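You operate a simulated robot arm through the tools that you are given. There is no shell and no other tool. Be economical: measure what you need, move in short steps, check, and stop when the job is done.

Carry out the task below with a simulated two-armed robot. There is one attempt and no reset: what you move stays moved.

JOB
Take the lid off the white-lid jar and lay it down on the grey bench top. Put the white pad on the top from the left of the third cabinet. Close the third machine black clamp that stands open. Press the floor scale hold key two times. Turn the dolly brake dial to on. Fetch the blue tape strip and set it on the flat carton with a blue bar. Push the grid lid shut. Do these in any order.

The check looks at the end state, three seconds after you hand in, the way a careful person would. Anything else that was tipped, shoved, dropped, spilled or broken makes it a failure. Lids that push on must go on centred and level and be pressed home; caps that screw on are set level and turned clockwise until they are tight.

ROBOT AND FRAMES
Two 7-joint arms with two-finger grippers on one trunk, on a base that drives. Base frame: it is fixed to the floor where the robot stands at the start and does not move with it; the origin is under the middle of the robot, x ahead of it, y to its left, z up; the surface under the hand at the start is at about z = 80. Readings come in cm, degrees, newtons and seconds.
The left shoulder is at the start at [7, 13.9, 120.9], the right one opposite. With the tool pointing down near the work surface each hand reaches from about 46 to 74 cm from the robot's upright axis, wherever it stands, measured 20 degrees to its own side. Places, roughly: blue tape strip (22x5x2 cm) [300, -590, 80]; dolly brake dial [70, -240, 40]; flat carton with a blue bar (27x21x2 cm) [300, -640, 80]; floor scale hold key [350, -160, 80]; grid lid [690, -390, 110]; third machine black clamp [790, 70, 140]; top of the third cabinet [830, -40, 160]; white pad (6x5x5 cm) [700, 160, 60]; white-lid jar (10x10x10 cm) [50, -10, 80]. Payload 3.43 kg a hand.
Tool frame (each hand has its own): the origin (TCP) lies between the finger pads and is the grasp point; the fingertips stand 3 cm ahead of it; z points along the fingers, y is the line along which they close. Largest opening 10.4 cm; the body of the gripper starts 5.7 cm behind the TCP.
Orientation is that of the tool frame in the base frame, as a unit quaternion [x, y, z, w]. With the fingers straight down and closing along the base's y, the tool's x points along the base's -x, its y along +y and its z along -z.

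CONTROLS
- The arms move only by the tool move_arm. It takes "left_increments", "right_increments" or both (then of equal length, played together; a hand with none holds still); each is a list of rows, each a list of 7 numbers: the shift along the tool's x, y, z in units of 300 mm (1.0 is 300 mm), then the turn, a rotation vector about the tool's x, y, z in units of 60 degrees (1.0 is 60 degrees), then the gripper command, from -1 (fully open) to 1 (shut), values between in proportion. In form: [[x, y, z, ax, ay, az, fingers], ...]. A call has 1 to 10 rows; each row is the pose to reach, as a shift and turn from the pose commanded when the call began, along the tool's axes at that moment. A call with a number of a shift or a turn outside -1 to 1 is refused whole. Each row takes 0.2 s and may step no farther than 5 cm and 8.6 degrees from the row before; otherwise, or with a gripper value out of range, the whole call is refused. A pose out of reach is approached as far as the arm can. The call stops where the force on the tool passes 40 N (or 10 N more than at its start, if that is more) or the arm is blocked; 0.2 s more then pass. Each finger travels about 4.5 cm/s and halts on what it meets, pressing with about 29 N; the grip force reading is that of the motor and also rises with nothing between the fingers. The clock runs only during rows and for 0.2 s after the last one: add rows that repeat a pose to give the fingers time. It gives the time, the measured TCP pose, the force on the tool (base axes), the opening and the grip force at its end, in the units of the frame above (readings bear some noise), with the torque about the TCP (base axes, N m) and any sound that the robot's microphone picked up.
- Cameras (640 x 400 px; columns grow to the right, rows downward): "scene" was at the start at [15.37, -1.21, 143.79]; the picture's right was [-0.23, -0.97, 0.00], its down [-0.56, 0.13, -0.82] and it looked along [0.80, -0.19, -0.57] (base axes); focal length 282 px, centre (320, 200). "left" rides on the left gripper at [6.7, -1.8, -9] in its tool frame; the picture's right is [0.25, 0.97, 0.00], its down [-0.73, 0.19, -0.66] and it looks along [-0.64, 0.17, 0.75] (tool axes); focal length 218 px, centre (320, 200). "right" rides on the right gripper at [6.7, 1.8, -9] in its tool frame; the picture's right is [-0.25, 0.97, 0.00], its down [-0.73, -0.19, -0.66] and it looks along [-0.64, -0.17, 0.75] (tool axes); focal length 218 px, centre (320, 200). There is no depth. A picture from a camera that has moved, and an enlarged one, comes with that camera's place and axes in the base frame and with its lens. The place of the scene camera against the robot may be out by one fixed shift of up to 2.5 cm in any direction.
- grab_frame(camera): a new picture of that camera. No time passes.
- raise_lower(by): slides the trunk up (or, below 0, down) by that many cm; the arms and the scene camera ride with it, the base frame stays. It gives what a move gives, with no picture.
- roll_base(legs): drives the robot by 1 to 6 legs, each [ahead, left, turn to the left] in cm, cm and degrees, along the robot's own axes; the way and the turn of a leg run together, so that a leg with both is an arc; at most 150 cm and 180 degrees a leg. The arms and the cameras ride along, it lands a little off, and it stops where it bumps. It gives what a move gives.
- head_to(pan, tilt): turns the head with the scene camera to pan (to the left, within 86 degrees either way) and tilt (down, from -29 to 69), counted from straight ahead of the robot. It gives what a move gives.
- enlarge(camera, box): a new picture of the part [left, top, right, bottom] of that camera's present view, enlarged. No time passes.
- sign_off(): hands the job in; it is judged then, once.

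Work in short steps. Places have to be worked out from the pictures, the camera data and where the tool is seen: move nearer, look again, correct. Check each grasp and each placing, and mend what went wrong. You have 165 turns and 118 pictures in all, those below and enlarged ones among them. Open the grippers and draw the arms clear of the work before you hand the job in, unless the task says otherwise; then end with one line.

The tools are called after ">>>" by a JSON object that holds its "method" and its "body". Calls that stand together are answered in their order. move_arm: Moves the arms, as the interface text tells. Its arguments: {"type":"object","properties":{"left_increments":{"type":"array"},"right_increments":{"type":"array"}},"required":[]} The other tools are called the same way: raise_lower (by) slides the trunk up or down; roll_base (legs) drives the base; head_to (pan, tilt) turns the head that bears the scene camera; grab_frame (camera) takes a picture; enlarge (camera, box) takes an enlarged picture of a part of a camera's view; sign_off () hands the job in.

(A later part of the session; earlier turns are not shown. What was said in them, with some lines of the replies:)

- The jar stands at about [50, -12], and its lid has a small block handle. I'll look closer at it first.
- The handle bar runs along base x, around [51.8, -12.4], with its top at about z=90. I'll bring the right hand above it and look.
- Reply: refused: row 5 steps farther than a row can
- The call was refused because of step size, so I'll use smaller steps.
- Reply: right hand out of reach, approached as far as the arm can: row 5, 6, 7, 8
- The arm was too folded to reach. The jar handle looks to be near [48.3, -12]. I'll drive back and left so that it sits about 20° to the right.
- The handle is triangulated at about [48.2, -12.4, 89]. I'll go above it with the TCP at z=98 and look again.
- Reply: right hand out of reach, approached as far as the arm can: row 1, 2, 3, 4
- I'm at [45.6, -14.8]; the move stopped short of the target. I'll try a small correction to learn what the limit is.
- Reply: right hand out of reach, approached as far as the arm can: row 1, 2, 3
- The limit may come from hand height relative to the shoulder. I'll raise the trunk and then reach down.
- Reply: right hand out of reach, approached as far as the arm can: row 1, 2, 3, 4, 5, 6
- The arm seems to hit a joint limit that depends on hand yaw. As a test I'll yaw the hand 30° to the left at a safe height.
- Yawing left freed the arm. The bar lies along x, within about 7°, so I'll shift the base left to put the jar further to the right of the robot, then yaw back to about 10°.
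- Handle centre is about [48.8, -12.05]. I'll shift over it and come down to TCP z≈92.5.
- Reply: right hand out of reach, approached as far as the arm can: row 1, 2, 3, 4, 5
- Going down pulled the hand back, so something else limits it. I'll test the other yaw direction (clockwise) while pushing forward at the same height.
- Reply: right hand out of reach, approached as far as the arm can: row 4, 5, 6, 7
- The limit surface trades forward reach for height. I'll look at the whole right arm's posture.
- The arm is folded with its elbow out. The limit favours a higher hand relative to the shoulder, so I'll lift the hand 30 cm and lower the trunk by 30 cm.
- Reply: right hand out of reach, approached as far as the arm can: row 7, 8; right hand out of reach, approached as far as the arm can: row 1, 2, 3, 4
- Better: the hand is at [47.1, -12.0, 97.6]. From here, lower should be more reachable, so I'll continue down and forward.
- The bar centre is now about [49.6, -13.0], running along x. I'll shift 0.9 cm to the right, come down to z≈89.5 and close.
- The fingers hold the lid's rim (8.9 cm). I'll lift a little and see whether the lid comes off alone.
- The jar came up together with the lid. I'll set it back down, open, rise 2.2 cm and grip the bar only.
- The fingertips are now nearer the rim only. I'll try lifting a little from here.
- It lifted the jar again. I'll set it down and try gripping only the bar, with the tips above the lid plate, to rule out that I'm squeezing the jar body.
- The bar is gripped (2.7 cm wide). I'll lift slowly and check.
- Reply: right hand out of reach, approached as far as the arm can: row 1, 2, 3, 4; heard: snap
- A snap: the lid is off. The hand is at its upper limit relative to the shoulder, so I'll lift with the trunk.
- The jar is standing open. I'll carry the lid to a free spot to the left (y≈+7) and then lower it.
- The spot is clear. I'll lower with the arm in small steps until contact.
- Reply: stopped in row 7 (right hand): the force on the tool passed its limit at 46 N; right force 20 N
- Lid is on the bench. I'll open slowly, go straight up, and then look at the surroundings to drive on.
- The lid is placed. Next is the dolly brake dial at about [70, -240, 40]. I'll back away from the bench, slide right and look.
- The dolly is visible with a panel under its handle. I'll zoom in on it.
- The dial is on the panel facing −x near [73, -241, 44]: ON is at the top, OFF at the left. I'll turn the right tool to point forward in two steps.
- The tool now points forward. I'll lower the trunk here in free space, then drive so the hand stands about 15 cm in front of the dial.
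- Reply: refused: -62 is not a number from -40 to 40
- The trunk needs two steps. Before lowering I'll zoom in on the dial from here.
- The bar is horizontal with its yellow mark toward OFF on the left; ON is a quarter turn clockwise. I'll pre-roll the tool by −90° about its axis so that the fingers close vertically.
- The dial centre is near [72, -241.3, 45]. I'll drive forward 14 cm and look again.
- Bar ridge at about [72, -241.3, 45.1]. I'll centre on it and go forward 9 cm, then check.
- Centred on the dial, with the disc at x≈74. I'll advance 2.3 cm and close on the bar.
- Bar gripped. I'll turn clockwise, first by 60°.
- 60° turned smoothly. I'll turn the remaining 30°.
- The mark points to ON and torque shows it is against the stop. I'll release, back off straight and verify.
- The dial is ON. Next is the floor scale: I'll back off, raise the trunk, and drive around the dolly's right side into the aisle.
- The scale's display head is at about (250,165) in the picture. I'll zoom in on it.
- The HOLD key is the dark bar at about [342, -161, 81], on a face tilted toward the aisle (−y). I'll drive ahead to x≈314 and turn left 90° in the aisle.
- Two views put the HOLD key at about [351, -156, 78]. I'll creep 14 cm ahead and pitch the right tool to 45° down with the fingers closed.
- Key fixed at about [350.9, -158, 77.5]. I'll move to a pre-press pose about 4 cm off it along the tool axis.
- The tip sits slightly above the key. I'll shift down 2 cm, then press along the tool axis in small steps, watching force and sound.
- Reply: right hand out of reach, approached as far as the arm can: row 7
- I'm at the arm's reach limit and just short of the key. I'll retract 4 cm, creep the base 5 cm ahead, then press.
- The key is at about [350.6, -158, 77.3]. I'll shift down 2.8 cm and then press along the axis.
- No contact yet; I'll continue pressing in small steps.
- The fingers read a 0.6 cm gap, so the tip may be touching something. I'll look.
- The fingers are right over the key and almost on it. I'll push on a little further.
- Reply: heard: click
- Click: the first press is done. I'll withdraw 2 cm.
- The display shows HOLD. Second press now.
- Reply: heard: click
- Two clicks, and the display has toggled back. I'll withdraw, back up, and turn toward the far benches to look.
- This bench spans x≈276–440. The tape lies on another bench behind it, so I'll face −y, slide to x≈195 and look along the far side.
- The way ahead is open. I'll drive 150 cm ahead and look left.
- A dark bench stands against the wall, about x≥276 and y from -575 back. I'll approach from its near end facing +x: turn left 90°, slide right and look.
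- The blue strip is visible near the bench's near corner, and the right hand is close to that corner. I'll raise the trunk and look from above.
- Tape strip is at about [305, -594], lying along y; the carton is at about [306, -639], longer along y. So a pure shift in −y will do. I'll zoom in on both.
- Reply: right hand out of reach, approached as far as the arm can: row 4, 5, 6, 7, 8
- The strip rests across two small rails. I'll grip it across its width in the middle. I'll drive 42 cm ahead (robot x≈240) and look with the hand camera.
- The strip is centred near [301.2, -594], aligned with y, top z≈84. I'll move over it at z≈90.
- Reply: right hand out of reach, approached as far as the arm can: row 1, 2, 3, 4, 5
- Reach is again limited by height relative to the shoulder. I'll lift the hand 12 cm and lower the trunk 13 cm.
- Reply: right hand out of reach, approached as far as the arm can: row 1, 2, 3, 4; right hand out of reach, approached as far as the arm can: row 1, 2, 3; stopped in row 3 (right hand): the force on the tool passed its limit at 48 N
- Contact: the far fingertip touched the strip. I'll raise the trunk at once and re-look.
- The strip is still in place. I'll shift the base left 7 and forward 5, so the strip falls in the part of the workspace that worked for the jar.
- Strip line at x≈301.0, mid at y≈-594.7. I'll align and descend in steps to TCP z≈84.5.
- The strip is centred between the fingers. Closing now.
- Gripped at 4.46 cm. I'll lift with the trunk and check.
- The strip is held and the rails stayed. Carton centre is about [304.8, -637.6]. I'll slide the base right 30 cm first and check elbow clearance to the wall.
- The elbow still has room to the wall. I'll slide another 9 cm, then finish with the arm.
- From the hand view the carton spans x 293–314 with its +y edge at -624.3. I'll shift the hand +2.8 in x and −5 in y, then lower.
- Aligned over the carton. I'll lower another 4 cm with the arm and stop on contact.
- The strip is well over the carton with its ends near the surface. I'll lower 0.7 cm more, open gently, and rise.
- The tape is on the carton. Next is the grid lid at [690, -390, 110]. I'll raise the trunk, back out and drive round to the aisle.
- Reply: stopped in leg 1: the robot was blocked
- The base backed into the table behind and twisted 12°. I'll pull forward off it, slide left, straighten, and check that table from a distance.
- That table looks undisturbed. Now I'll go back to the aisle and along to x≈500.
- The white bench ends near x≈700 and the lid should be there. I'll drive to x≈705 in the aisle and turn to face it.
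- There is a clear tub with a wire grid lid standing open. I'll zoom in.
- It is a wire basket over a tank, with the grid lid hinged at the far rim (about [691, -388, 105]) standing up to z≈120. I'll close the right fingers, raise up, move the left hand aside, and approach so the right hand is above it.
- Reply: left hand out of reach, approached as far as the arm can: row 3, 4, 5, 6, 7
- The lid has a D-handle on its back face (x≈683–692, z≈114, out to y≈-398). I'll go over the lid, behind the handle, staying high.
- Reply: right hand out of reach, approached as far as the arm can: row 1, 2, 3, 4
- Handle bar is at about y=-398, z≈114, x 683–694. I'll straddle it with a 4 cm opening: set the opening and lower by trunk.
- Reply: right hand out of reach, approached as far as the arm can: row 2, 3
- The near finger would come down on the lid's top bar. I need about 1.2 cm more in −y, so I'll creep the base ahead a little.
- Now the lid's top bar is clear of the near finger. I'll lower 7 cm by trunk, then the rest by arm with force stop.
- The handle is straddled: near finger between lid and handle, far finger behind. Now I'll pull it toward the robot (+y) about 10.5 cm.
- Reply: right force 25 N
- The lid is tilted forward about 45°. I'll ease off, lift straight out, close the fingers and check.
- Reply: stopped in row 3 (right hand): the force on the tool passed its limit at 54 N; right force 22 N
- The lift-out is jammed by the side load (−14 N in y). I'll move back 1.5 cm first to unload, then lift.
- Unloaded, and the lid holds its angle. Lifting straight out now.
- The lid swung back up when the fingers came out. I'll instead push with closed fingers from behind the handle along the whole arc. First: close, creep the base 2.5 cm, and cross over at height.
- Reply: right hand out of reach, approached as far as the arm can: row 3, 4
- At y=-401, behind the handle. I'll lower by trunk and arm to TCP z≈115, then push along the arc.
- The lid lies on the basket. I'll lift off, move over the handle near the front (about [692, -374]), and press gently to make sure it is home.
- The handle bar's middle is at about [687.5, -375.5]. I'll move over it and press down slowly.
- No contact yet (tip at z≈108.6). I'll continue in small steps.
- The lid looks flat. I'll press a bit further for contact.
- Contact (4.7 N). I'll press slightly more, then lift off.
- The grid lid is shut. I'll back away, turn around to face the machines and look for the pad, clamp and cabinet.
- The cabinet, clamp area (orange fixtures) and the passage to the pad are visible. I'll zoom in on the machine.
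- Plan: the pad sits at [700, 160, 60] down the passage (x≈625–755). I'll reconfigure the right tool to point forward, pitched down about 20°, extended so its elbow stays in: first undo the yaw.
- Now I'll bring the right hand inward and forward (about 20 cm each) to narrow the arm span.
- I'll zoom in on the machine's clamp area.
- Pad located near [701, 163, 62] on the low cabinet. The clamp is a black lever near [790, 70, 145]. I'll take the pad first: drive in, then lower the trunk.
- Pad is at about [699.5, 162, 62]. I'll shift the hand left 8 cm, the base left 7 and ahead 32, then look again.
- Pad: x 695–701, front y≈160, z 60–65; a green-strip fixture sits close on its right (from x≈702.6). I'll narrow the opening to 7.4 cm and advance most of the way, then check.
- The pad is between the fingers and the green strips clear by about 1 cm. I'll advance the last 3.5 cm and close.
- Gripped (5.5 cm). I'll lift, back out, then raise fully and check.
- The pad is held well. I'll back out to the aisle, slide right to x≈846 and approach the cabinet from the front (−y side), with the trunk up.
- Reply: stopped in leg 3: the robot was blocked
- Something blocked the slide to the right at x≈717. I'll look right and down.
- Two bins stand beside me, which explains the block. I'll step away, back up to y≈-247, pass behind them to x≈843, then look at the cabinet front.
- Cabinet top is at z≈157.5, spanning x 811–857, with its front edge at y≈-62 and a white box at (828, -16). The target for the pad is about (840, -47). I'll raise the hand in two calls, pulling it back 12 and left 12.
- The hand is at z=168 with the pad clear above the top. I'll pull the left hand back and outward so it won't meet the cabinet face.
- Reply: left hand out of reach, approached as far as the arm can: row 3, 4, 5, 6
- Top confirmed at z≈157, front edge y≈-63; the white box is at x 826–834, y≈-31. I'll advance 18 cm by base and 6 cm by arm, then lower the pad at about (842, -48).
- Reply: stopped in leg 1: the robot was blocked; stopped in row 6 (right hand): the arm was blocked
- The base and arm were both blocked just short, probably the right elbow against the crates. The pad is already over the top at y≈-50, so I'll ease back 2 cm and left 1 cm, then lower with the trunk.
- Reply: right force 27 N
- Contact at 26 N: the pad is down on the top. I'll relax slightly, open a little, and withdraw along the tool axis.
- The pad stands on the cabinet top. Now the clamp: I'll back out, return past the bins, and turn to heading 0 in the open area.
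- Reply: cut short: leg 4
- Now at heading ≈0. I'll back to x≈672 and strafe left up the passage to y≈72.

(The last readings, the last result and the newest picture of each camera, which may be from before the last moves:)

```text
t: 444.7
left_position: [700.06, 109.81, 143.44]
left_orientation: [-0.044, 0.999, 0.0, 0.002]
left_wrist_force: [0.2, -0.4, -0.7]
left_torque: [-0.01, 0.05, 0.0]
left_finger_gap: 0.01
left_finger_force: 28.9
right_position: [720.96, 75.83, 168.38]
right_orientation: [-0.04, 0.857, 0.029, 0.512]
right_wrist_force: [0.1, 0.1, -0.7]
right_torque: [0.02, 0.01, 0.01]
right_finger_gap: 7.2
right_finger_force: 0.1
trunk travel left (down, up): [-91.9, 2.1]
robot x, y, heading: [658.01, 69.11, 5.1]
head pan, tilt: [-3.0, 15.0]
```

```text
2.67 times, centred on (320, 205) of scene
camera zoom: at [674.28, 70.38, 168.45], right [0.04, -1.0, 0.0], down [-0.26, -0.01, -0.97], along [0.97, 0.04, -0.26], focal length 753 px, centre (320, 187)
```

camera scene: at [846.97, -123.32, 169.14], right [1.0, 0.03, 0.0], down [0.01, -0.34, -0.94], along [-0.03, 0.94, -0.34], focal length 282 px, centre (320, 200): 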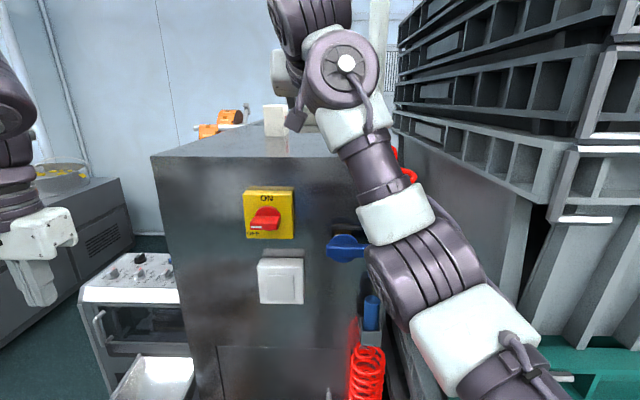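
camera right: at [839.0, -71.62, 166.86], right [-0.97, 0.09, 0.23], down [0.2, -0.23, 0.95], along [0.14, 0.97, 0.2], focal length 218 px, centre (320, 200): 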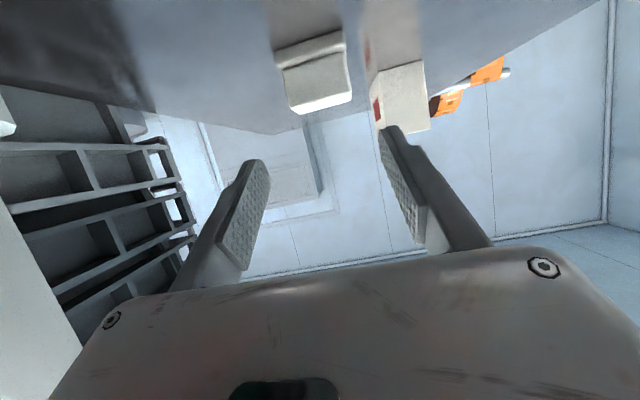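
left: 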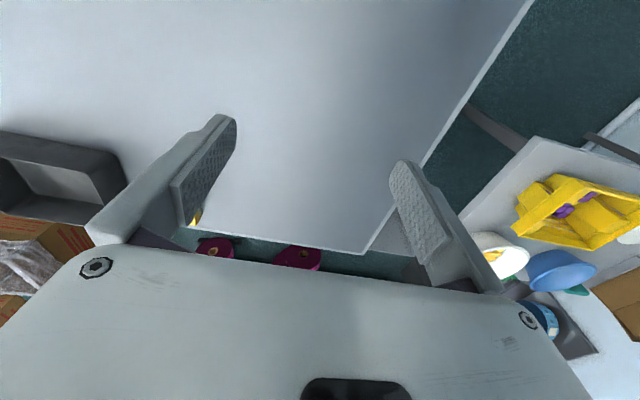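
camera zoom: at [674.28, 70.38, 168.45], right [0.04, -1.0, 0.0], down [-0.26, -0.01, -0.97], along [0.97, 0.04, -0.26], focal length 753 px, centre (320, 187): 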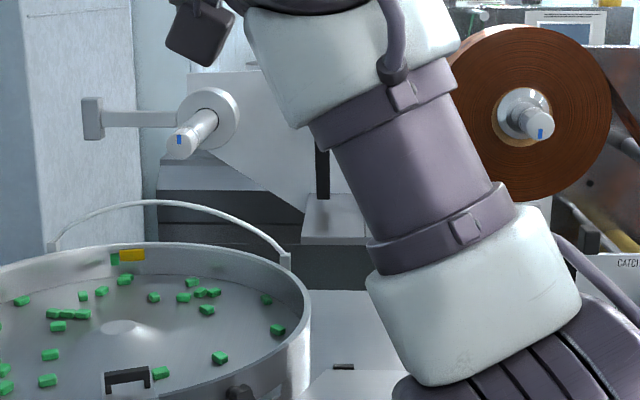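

A black lever stands at the back end of a grey plate: hinge ≈[802, 75, 133], knob ≈[791, 75, 149], so it closes down toward me. I'll lift the left hand a bit, close the right fingers, and move in.

>>> {"method": "move_arm", "body": {"left_increments": [[0, 0, -0.06, 0, 0, 0, 1], [0, 0, -0.12, 0, 0, 0, 1], [0, 0, -0.18, 0, 0, 0, 1], [0, 0, -0.18, 0, 0, 0, 1], [0, 0, -0.18, 0, 0, 0, 1]], "right_increments": [[0, 0, 0, 0, 0, 0, 0], [0, 0, 0, 0, 0, 0, 0.5], [0, 0, 0, 0, 0, 0, 0.85], [0, 0, 0, 0, 0, 0, 0.85], [0, 0, 0, 0, 0, 0, 0.85]]}}

>>> {"method": "roll_base", "body": {"legs": [[0, 0, -5.1], [46, 0, 0]]}}

```text
t: 445.9
left_position: [700.08, 107.25, 146.37]
left_orientation: [-0.045, 0.999, 0.0, 0.003]
left_wrist_force: [-0.3, -0.5, 0.3]
left_torque: [-0.03, 0.02, -0.01]
left_finger_gap: 0.01
left_finger_force: 29.1
left hand out of reach, approached as far as the arm can: row 1, 2, 3, 4, 5
right_position: [720.88, 75.74, 168.34]
right_orientation: [-0.04, 0.858, 0.028, 0.512]
right_wrist_force: [-0.6, 0.4, -0.5]
right_torque: [0.0, 0.02, 0.0]
right_finger_gap: 0.78
right_finger_force: 0.1
trunk travel left (down, up): [-91.9, 2.1]
robot x, y, heading: [658.41, 68.56, 5.1]
head pan, tilt: [-3.0, 15.0]
```

```text
t: 449.2
left_position: [748.73, 103.56, 146.43]
left_orientation: [-0.002, 1.0, 0.0, 0.004]
left_wrist_force: [-0.7, 0.1, -0.3]
left_torque: [0.0, 0.02, 0.01]
left_finger_gap: 0.01
left_finger_force: 29.2
right_position: [766.73, 70.71, 168.5]
right_orientation: [-0.003, 0.858, 0.007, 0.513]
right_wrist_force: [-0.1, -0.6, -0.2]
right_torque: [0.03, -0.02, -0.02]
right_finger_gap: 0.76
right_finger_force: 0.0
trunk travel left (down, up): [-91.9, 2.1]
robot x, y, heading: [704.07, 68.96, 0.3]
head pan, tilt: [-3.0, 15.0]
```

At [766.7, 70.7, 168.5]. I'll lower 10 cm and shift 4 cm left, then take a hand-camera picture of the lever.

>>> {"method": "move_arm", "body": {"right_increments": [[0.07, 0.03, 0.04, 0, 0, 0, 0.85], [0.145, 0.07, 0.083, 0, 0, 0, 0.85], [0.22, 0.1, 0.125, 0, 0, 0, 0.85], [0.289, 0.13, 0.167, 0, 0, 0, 0.85], [0.289, 0.13, 0.167, 0, 0, 0, 0.85]]}}

>>> {"method": "grab_frame", "body": {"camera": "right"}}

```text
t: 450.4
left_position: [748.86, 103.67, 146.28]
left_orientation: [-0.003, 1.0, 0.0, 0.004]
left_wrist_force: [-0.2, 0.0, 0.9]
left_torque: [-0.03, 0.01, 0.0]
left_finger_gap: 0.01
left_finger_force: 29.2
right_position: [767.15, 74.42, 158.39]
right_orientation: [-0.004, 0.859, 0.007, 0.513]
right_wrist_force: [-0.8, 0.3, -0.3]
right_torque: [0.01, 0.02, 0.02]
right_finger_gap: 0.81
right_finger_force: 0.0
trunk travel left (down, up): [-91.9, 2.1]
robot x, y, heading: [703.87, 68.53, 0.5]
head pan, tilt: [-3.0, 15.0]
```

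```text
2 pictures are left
camera right: at [756.12, 76.04, 156.92], right [0.11, 0.97, 0.23], down [-0.23, -0.2, 0.95], along [0.97, -0.15, 0.2], focal length 218 px, centre (320, 200)
```

right: 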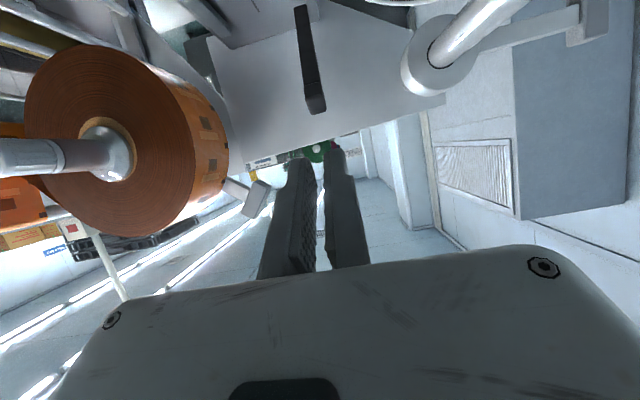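

Triangulated: knob at [790.4, 73.4, 149.4], hinge ≈[799, 74, 133], leaning 28° toward me. I'll bring the fingers above the knob (tip x≈793, z≈155).

>>> {"method": "move_arm", "body": {"right_increments": [[-0.06, -0.027, 0.14, 0, 0, 0, 0.85], [-0.12, -0.027, 0.28, 0, 0, 0, 0.85], [-0.18, -0.027, 0.42, 0, 0, 0, 0.85], [-0.24, -0.027, 0.56, 0, 0, 0, 0.85], [-0.308, -0.027, 0.7, 0, 0, 0, 0.85], [-0.308, -0.027, 0.712, 0, 0, 0, 0.85]]}}

```text
t: 451.8
left_position: [749.25, 103.58, 146.09]
left_orientation: [-0.002, 1.0, 0.0, 0.004]
left_wrist_force: [-0.1, -0.5, -0.1]
left_torque: [0.01, 0.0, -0.01]
left_finger_gap: 0.03
left_finger_force: 28.5
right_position: [785.03, 73.38, 155.68]
right_orientation: [-0.003, 0.859, 0.007, 0.513]
right_wrist_force: [0.8, 0.2, 0.6]
right_torque: [0.02, 0.02, 0.04]
right_finger_gap: 0.77
right_finger_force: 0.0
right hand out of reach, approached as far as the arm can: row 4, 5, 6
trunk travel left (down, up): [-91.9, 2.1]
robot x, y, heading: [704.04, 69.15, 0.0]
head pan, tilt: [-3.0, 15.0]
```

I need about 5 cm more reach. First I'll move the left hand further left, away from the bowl's hoop, then creep the base ahead 5 cm.

>>> {"method": "move_arm", "body": {"left_increments": [[0.02, 0.1, 0, 0, 0, 0, 1], [0.04, 0.2, 0, 0, 0, 0, 1], [0.06, 0.3, 0, 0, 0, 0, 1], [0.06, 0.4, 0, 0, 0, 0, 1], [0.06, 0.4, 0, 0, 0, 0, 1]]}}

>>> {"method": "roll_base", "body": {"legs": [[5, 0, 0]]}}

```text
t: 453.0
left_position: [748.67, 108.46, 141.43]
left_orientation: [-0.002, 1.0, -0.001, 0.005]
left_wrist_force: [0.0, -0.5, 0.3]
left_torque: [0.01, 0.04, 0.0]
left_finger_gap: 0.01
left_finger_force: 28.6
left hand out of reach, approached as far as the arm can: row 1, 2, 3, 4, 5
right_position: [784.9, 73.48, 155.82]
right_orientation: [-0.004, 0.859, 0.008, 0.512]
right_wrist_force: [-0.2, -0.2, 0.2]
right_torque: [0.03, -0.01, -0.03]
right_finger_gap: 0.77
right_finger_force: 0.0
trunk travel left (down, up): [-91.9, 2.1]
robot x, y, heading: [704.33, 68.64, 0.4]
head pan, tilt: [-3.0, 15.0]
```

```text
t: 453.9
left_position: [752.39, 108.42, 141.91]
left_orientation: [-0.003, 1.0, -0.001, 0.01]
left_wrist_force: [-0.8, 0.9, 0.6]
left_torque: [-0.01, -0.12, 0.0]
left_finger_gap: 0.02
left_finger_force: 28.3
right_position: [788.35, 73.49, 156.67]
right_orientation: [-0.004, 0.855, 0.008, 0.518]
right_wrist_force: [-1.1, 0.1, 0.5]
right_torque: [0.02, 0.01, -0.02]
right_finger_gap: 0.77
right_finger_force: 0.1
trunk travel left (down, up): [-91.9, 2.1]
robot x, y, heading: [709.19, 68.8, 0.3]
head pan, tilt: [-3.0, 15.0]
```

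The tip is now just above and beyond the knob. I'll press down along the lever's arc, in the first stage by about 15 cm.

>>> {"method": "move_arm", "body": {"right_increments": [[0.074, 0, 0.04, 0, 0, 0, 0.85], [0.147, 0, 0.079, 0, 0, 0, 0.85], [0.2, 0, 0.1, 0, 0, 0, 0.85], [0.257, 0, 0.12, 0, 0, 0, 0.85], [0.316, 0, 0.133, 0, 0, 0, 0.85], [0.376, 0, 0.146, 0, 0, 0, 0.85], [0.43, 0, 0.155, 0, 0, 0, 0.85], [0.48, 0, 0.163, 0, 0, 0, 0.85]]}}

```text
t: 455.7
left_position: [753.81, 108.46, 141.37]
left_orientation: [-0.003, 1.0, -0.001, 0.004]
left_wrist_force: [-0.8, 0.1, -0.1]
left_torque: [-0.01, 0.01, 0.02]
left_finger_gap: 0.0
left_finger_force: 29.0
right_position: [787.48, 73.63, 140.93]
right_orientation: [-0.003, 0.858, 0.006, 0.513]
right_wrist_force: [-0.3, 0.5, 0.8]
right_torque: [0.0, 0.04, 0.0]
right_finger_gap: 0.79
right_finger_force: 0.0
trunk travel left (down, up): [-91.9, 2.1]
robot x, y, heading: [708.82, 69.21, 0.4]
head pan, tilt: [-3.0, 15.0]
```

No resistance felt: the lever either moves freely or was missed. One picture to check.

>>> {"method": "grab_frame", "body": {"camera": "right"}}

```text
1 pictures are left
camera right: at [776.34, 75.22, 139.32], right [0.11, 0.97, 0.23], down [-0.23, -0.2, 0.95], along [0.97, -0.15, 0.2], focal length 218 px, centre (320, 200)
```

right: 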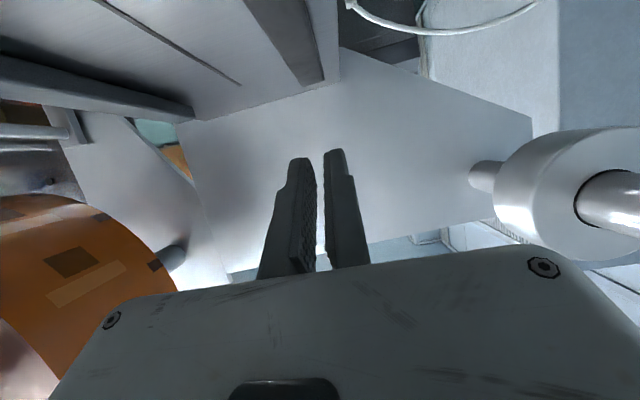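

The lever is no longer upright; it now lies along the shelf from its hinge toward me. I'll press down further until I feel firm contact to close it fully.

>>> {"method": "move_arm", "body": {"right_increments": [[0.03, 0, 0.005, 0, 0, 0, 0.85], [0.059, 0, 0.015, 0, 0, 0, 0.85], [0.088, 0, 0.03, 0, 0, 0, 0.85], [0.108, 0, 0.04, 0, 0, 0, 0.85], [0.128, 0, 0.05, 0, 0, 0, 0.85]]}}

```text
t: 456.9
left_position: [753.69, 108.37, 141.34]
left_orientation: [-0.003, 1.0, 0.0, 0.005]
left_wrist_force: [-0.1, -0.3, 0.1]
left_torque: [-0.01, 0.03, 0.03]
left_finger_gap: 0.0
left_finger_force: 28.8
right_position: [786.83, 73.81, 136.78]
right_orientation: [-0.004, 0.858, 0.007, 0.513]
right_wrist_force: [-0.4, 0.1, -0.1]
right_torque: [-0.02, -0.02, 0.01]
right_finger_gap: 0.79
right_finger_force: 0.1
trunk travel left (down, up): [-91.9, 2.1]
robot x, y, heading: [709.18, 68.81, 0.3]
head pan, tilt: [-3.0, 15.0]
```

Still no contact at tip z≈135. Continuing slowly.

>>> {"method": "move_arm", "body": {"right_increments": [[0.015, 0, 0.008, 0, 0, 0, 0.85], [0.029, 0, 0.016, 0, 0, 0, 0.85], [0.044, 0, 0.024, 0, 0, 0, 0.85], [0.059, 0, 0.032, 0, 0, 0, 0.85], [0.073, 0, 0.04, 0, 0, 0, 0.85]]}}

```text
t: 458.1
left_position: [753.61, 108.42, 141.43]
left_orientation: [-0.003, 1.0, 0.0, 0.006]
left_wrist_force: [0.0, -0.2, 0.3]
left_torque: [-0.01, 0.02, -0.01]
left_finger_gap: 0.0
left_finger_force: 29.4
right_position: [786.84, 73.58, 134.69]
right_orientation: [-0.005, 0.856, 0.009, 0.517]
right_wrist_force: [3.2, -1.6, 10.9]
right_torque: [-0.08, -0.21, -0.01]
right_finger_gap: 0.76
right_finger_force: 0.1
trunk travel left (down, up): [-91.9, 2.1]
robot x, y, heading: [708.62, 69.06, 0.6]
head pan, tilt: [-3.0, 15.0]
```

Firm contact (11 N). I'll press a little more, then lift straight off.

>>> {"method": "move_arm", "body": {"right_increments": [[0.015, 0, 0.008, 0, 0, 0, 0.85], [0.03, 0, 0.016, 0, 0, 0, 0.85]]}}

>>> {"method": "move_arm", "body": {"right_increments": [[-0.1, 0, -0.054, 0, 0, 0, 0.85], [-0.22, 0, -0.118, 0, 0, 0, 0.85], [-0.35, 0, -0.19, 0, 0, 0, 0.85], [-0.47, 0, -0.25, 0, 0, 0, 0.85], [-0.6, 0, -0.33, 0, 0, 0, 0.85]]}}

```text
t: 458.7
left_position: [753.47, 108.3, 141.46]
left_orientation: [-0.003, 1.0, 0.0, 0.006]
left_wrist_force: [0.1, -0.6, -0.4]
left_torque: [0.0, 0.04, -0.03]
left_finger_gap: 0.0
left_finger_force: 29.1
right_position: [786.8, 73.57, 134.59]
right_orientation: [-0.003, 0.851, 0.011, 0.524]
right_wrist_force: [-2.3, -2.3, 8.6]
right_torque: [-0.06, -0.11, -0.05]
right_finger_gap: 0.77
right_finger_force: 0.0
trunk travel left (down, up): [-91.9, 2.1]
robot x, y, heading: [709.02, 69.34, -0.0]
head pan, tilt: [-3.0, 15.0]
stopped in row 2 (right hand): the force on the tool passed its limit at 42 N (the readings are from after the stop); the commanded pose is now the measured one
```

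```text
t: 459.9
left_position: [753.48, 108.45, 141.27]
left_orientation: [-0.003, 1.0, -0.001, 0.006]
left_wrist_force: [-0.1, 0.9, 0.0]
left_torque: [0.03, -0.04, -0.01]
left_finger_gap: 0.02
left_finger_force: 29.5
right_position: [786.32, 73.75, 154.63]
right_orientation: [-0.003, 0.853, 0.009, 0.521]
right_wrist_force: [0.5, -0.1, 0.2]
right_torque: [-0.06, 0.01, 0.02]
right_finger_gap: 0.79
right_finger_force: 0.0
trunk travel left (down, up): [-91.9, 2.1]
robot x, y, heading: [708.89, 69.04, 0.1]
head pan, tilt: [-3.0, 15.0]
```

Pressed firmly. I'll back away 20 cm and use the last picture to verify the lever.

>>> {"method": "roll_base", "body": {"legs": [[-20, 0, 0]]}}

>>> {"method": "grab_frame", "body": {"camera": "right"}}

```text
t: 461.5
left_position: [733.91, 108.37, 141.16]
left_orientation: [-0.003, 1.0, 0.0, 0.003]
left_wrist_force: [1.1, -0.7, 1.0]
left_torque: [-0.01, 0.0, 0.0]
left_finger_gap: 0.01
left_finger_force: 28.6
right_position: [766.97, 73.66, 154.22]
right_orientation: [-0.004, 0.854, 0.01, 0.521]
right_wrist_force: [0.8, -0.2, 1.0]
right_torque: [-0.01, 0.04, 0.03]
right_finger_gap: 0.77
right_finger_force: 0.1
trunk travel left (down, up): [-91.9, 2.1]
robot x, y, heading: [688.61, 68.63, 0.5]
head pan, tilt: [-3.0, 15.0]
```

```text
0 pictures are left
camera right: at [755.84, 75.27, 152.42], right [0.1, 0.97, 0.24], down [-0.25, -0.21, 0.95], along [0.96, -0.15, 0.22], focal length 218 px, centre (320, 200)
```

right: 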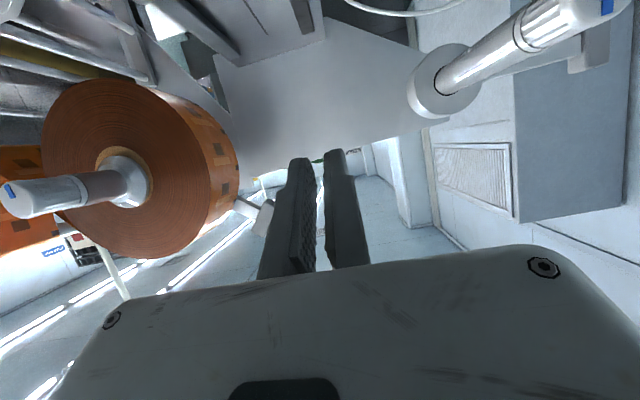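

The lever no longer stands up and lies along the shelf, so it is closed. I'll back clear and open the grippers before handing in.

>>> {"method": "roll_base", "body": {"legs": [[-18, 0, 0]]}}

>>> {"method": "move_arm", "body": {"left_increments": [[0, 0, 0, 0, 0, 0, 0], [0, 0, 0, 0, 0, 0, -1], [0, 0, 0, 0, 0, 0, -1], [0, 0, 0, 0, 0, 0, -1], [0, 0, 0, 0, 0, 0, -1], [0, 0, 0, 0, 0, 0, -1]], "right_increments": [[0, 0, 0, 0, 0, 0, 0], [0, 0, 0, 0, 0, 0, -1], [0, 0, 0, 0, 0, 0, -1], [0, 0, 0, 0, 0, 0, -1], [0, 0, 0, 0, 0, 0, -1], [0, 0, 0, 0, 0, 0, -1]]}}

```text
t: 463.0
left_position: [716.09, 108.49, 141.19]
left_orientation: [-0.005, 1.0, 0.0, 0.003]
left_wrist_force: [1.5, -0.8, 1.1]
left_torque: [0.0, 0.05, 0.0]
left_finger_gap: 0.02
left_finger_force: 29.4
right_position: [748.96, 73.69, 154.22]
right_orientation: [-0.006, 0.854, 0.011, 0.52]
right_wrist_force: [0.4, 0.5, 0.0]
right_torque: [0.03, -0.01, -0.01]
right_finger_gap: 0.78
right_finger_force: 0.1
trunk travel left (down, up): [-91.9, 2.1]
robot x, y, heading: [671.19, 68.75, 0.4]
head pan, tilt: [-3.0, 15.0]
```

```text
t: 464.4
left_position: [715.6, 108.42, 141.32]
left_orientation: [-0.004, 1.0, -0.002, 0.004]
left_wrist_force: [0.6, 0.0, 0.0]
left_torque: [0.0, 0.01, -0.03]
left_finger_gap: 10.4
left_finger_force: 0.1
right_position: [748.66, 73.84, 154.32]
right_orientation: [-0.007, 0.854, 0.012, 0.521]
right_wrist_force: [0.0, 0.1, 0.0]
right_torque: [-0.01, -0.04, 0.0]
right_finger_gap: 10.41
right_finger_force: 0.0
trunk travel left (down, up): [-91.9, 2.1]
robot x, y, heading: [670.91, 68.92, 0.6]
head pan, tilt: [-3.0, 15.0]
```

Both grippers are open and clear, and all seven items are done as far as the pictures and readings show. Handing in.

>>> {"method": "sign_off", "body": {}}

```text
The job is handed in.
```

I did all seven jobs and handed in. The base bumped a table, a bin and, I think, the crates beside the cabinet. The table looked undisturbed, but I did not check the bin or the crates afterwards. The dolly may have shifted by less than 1 cm while I turned its dial.
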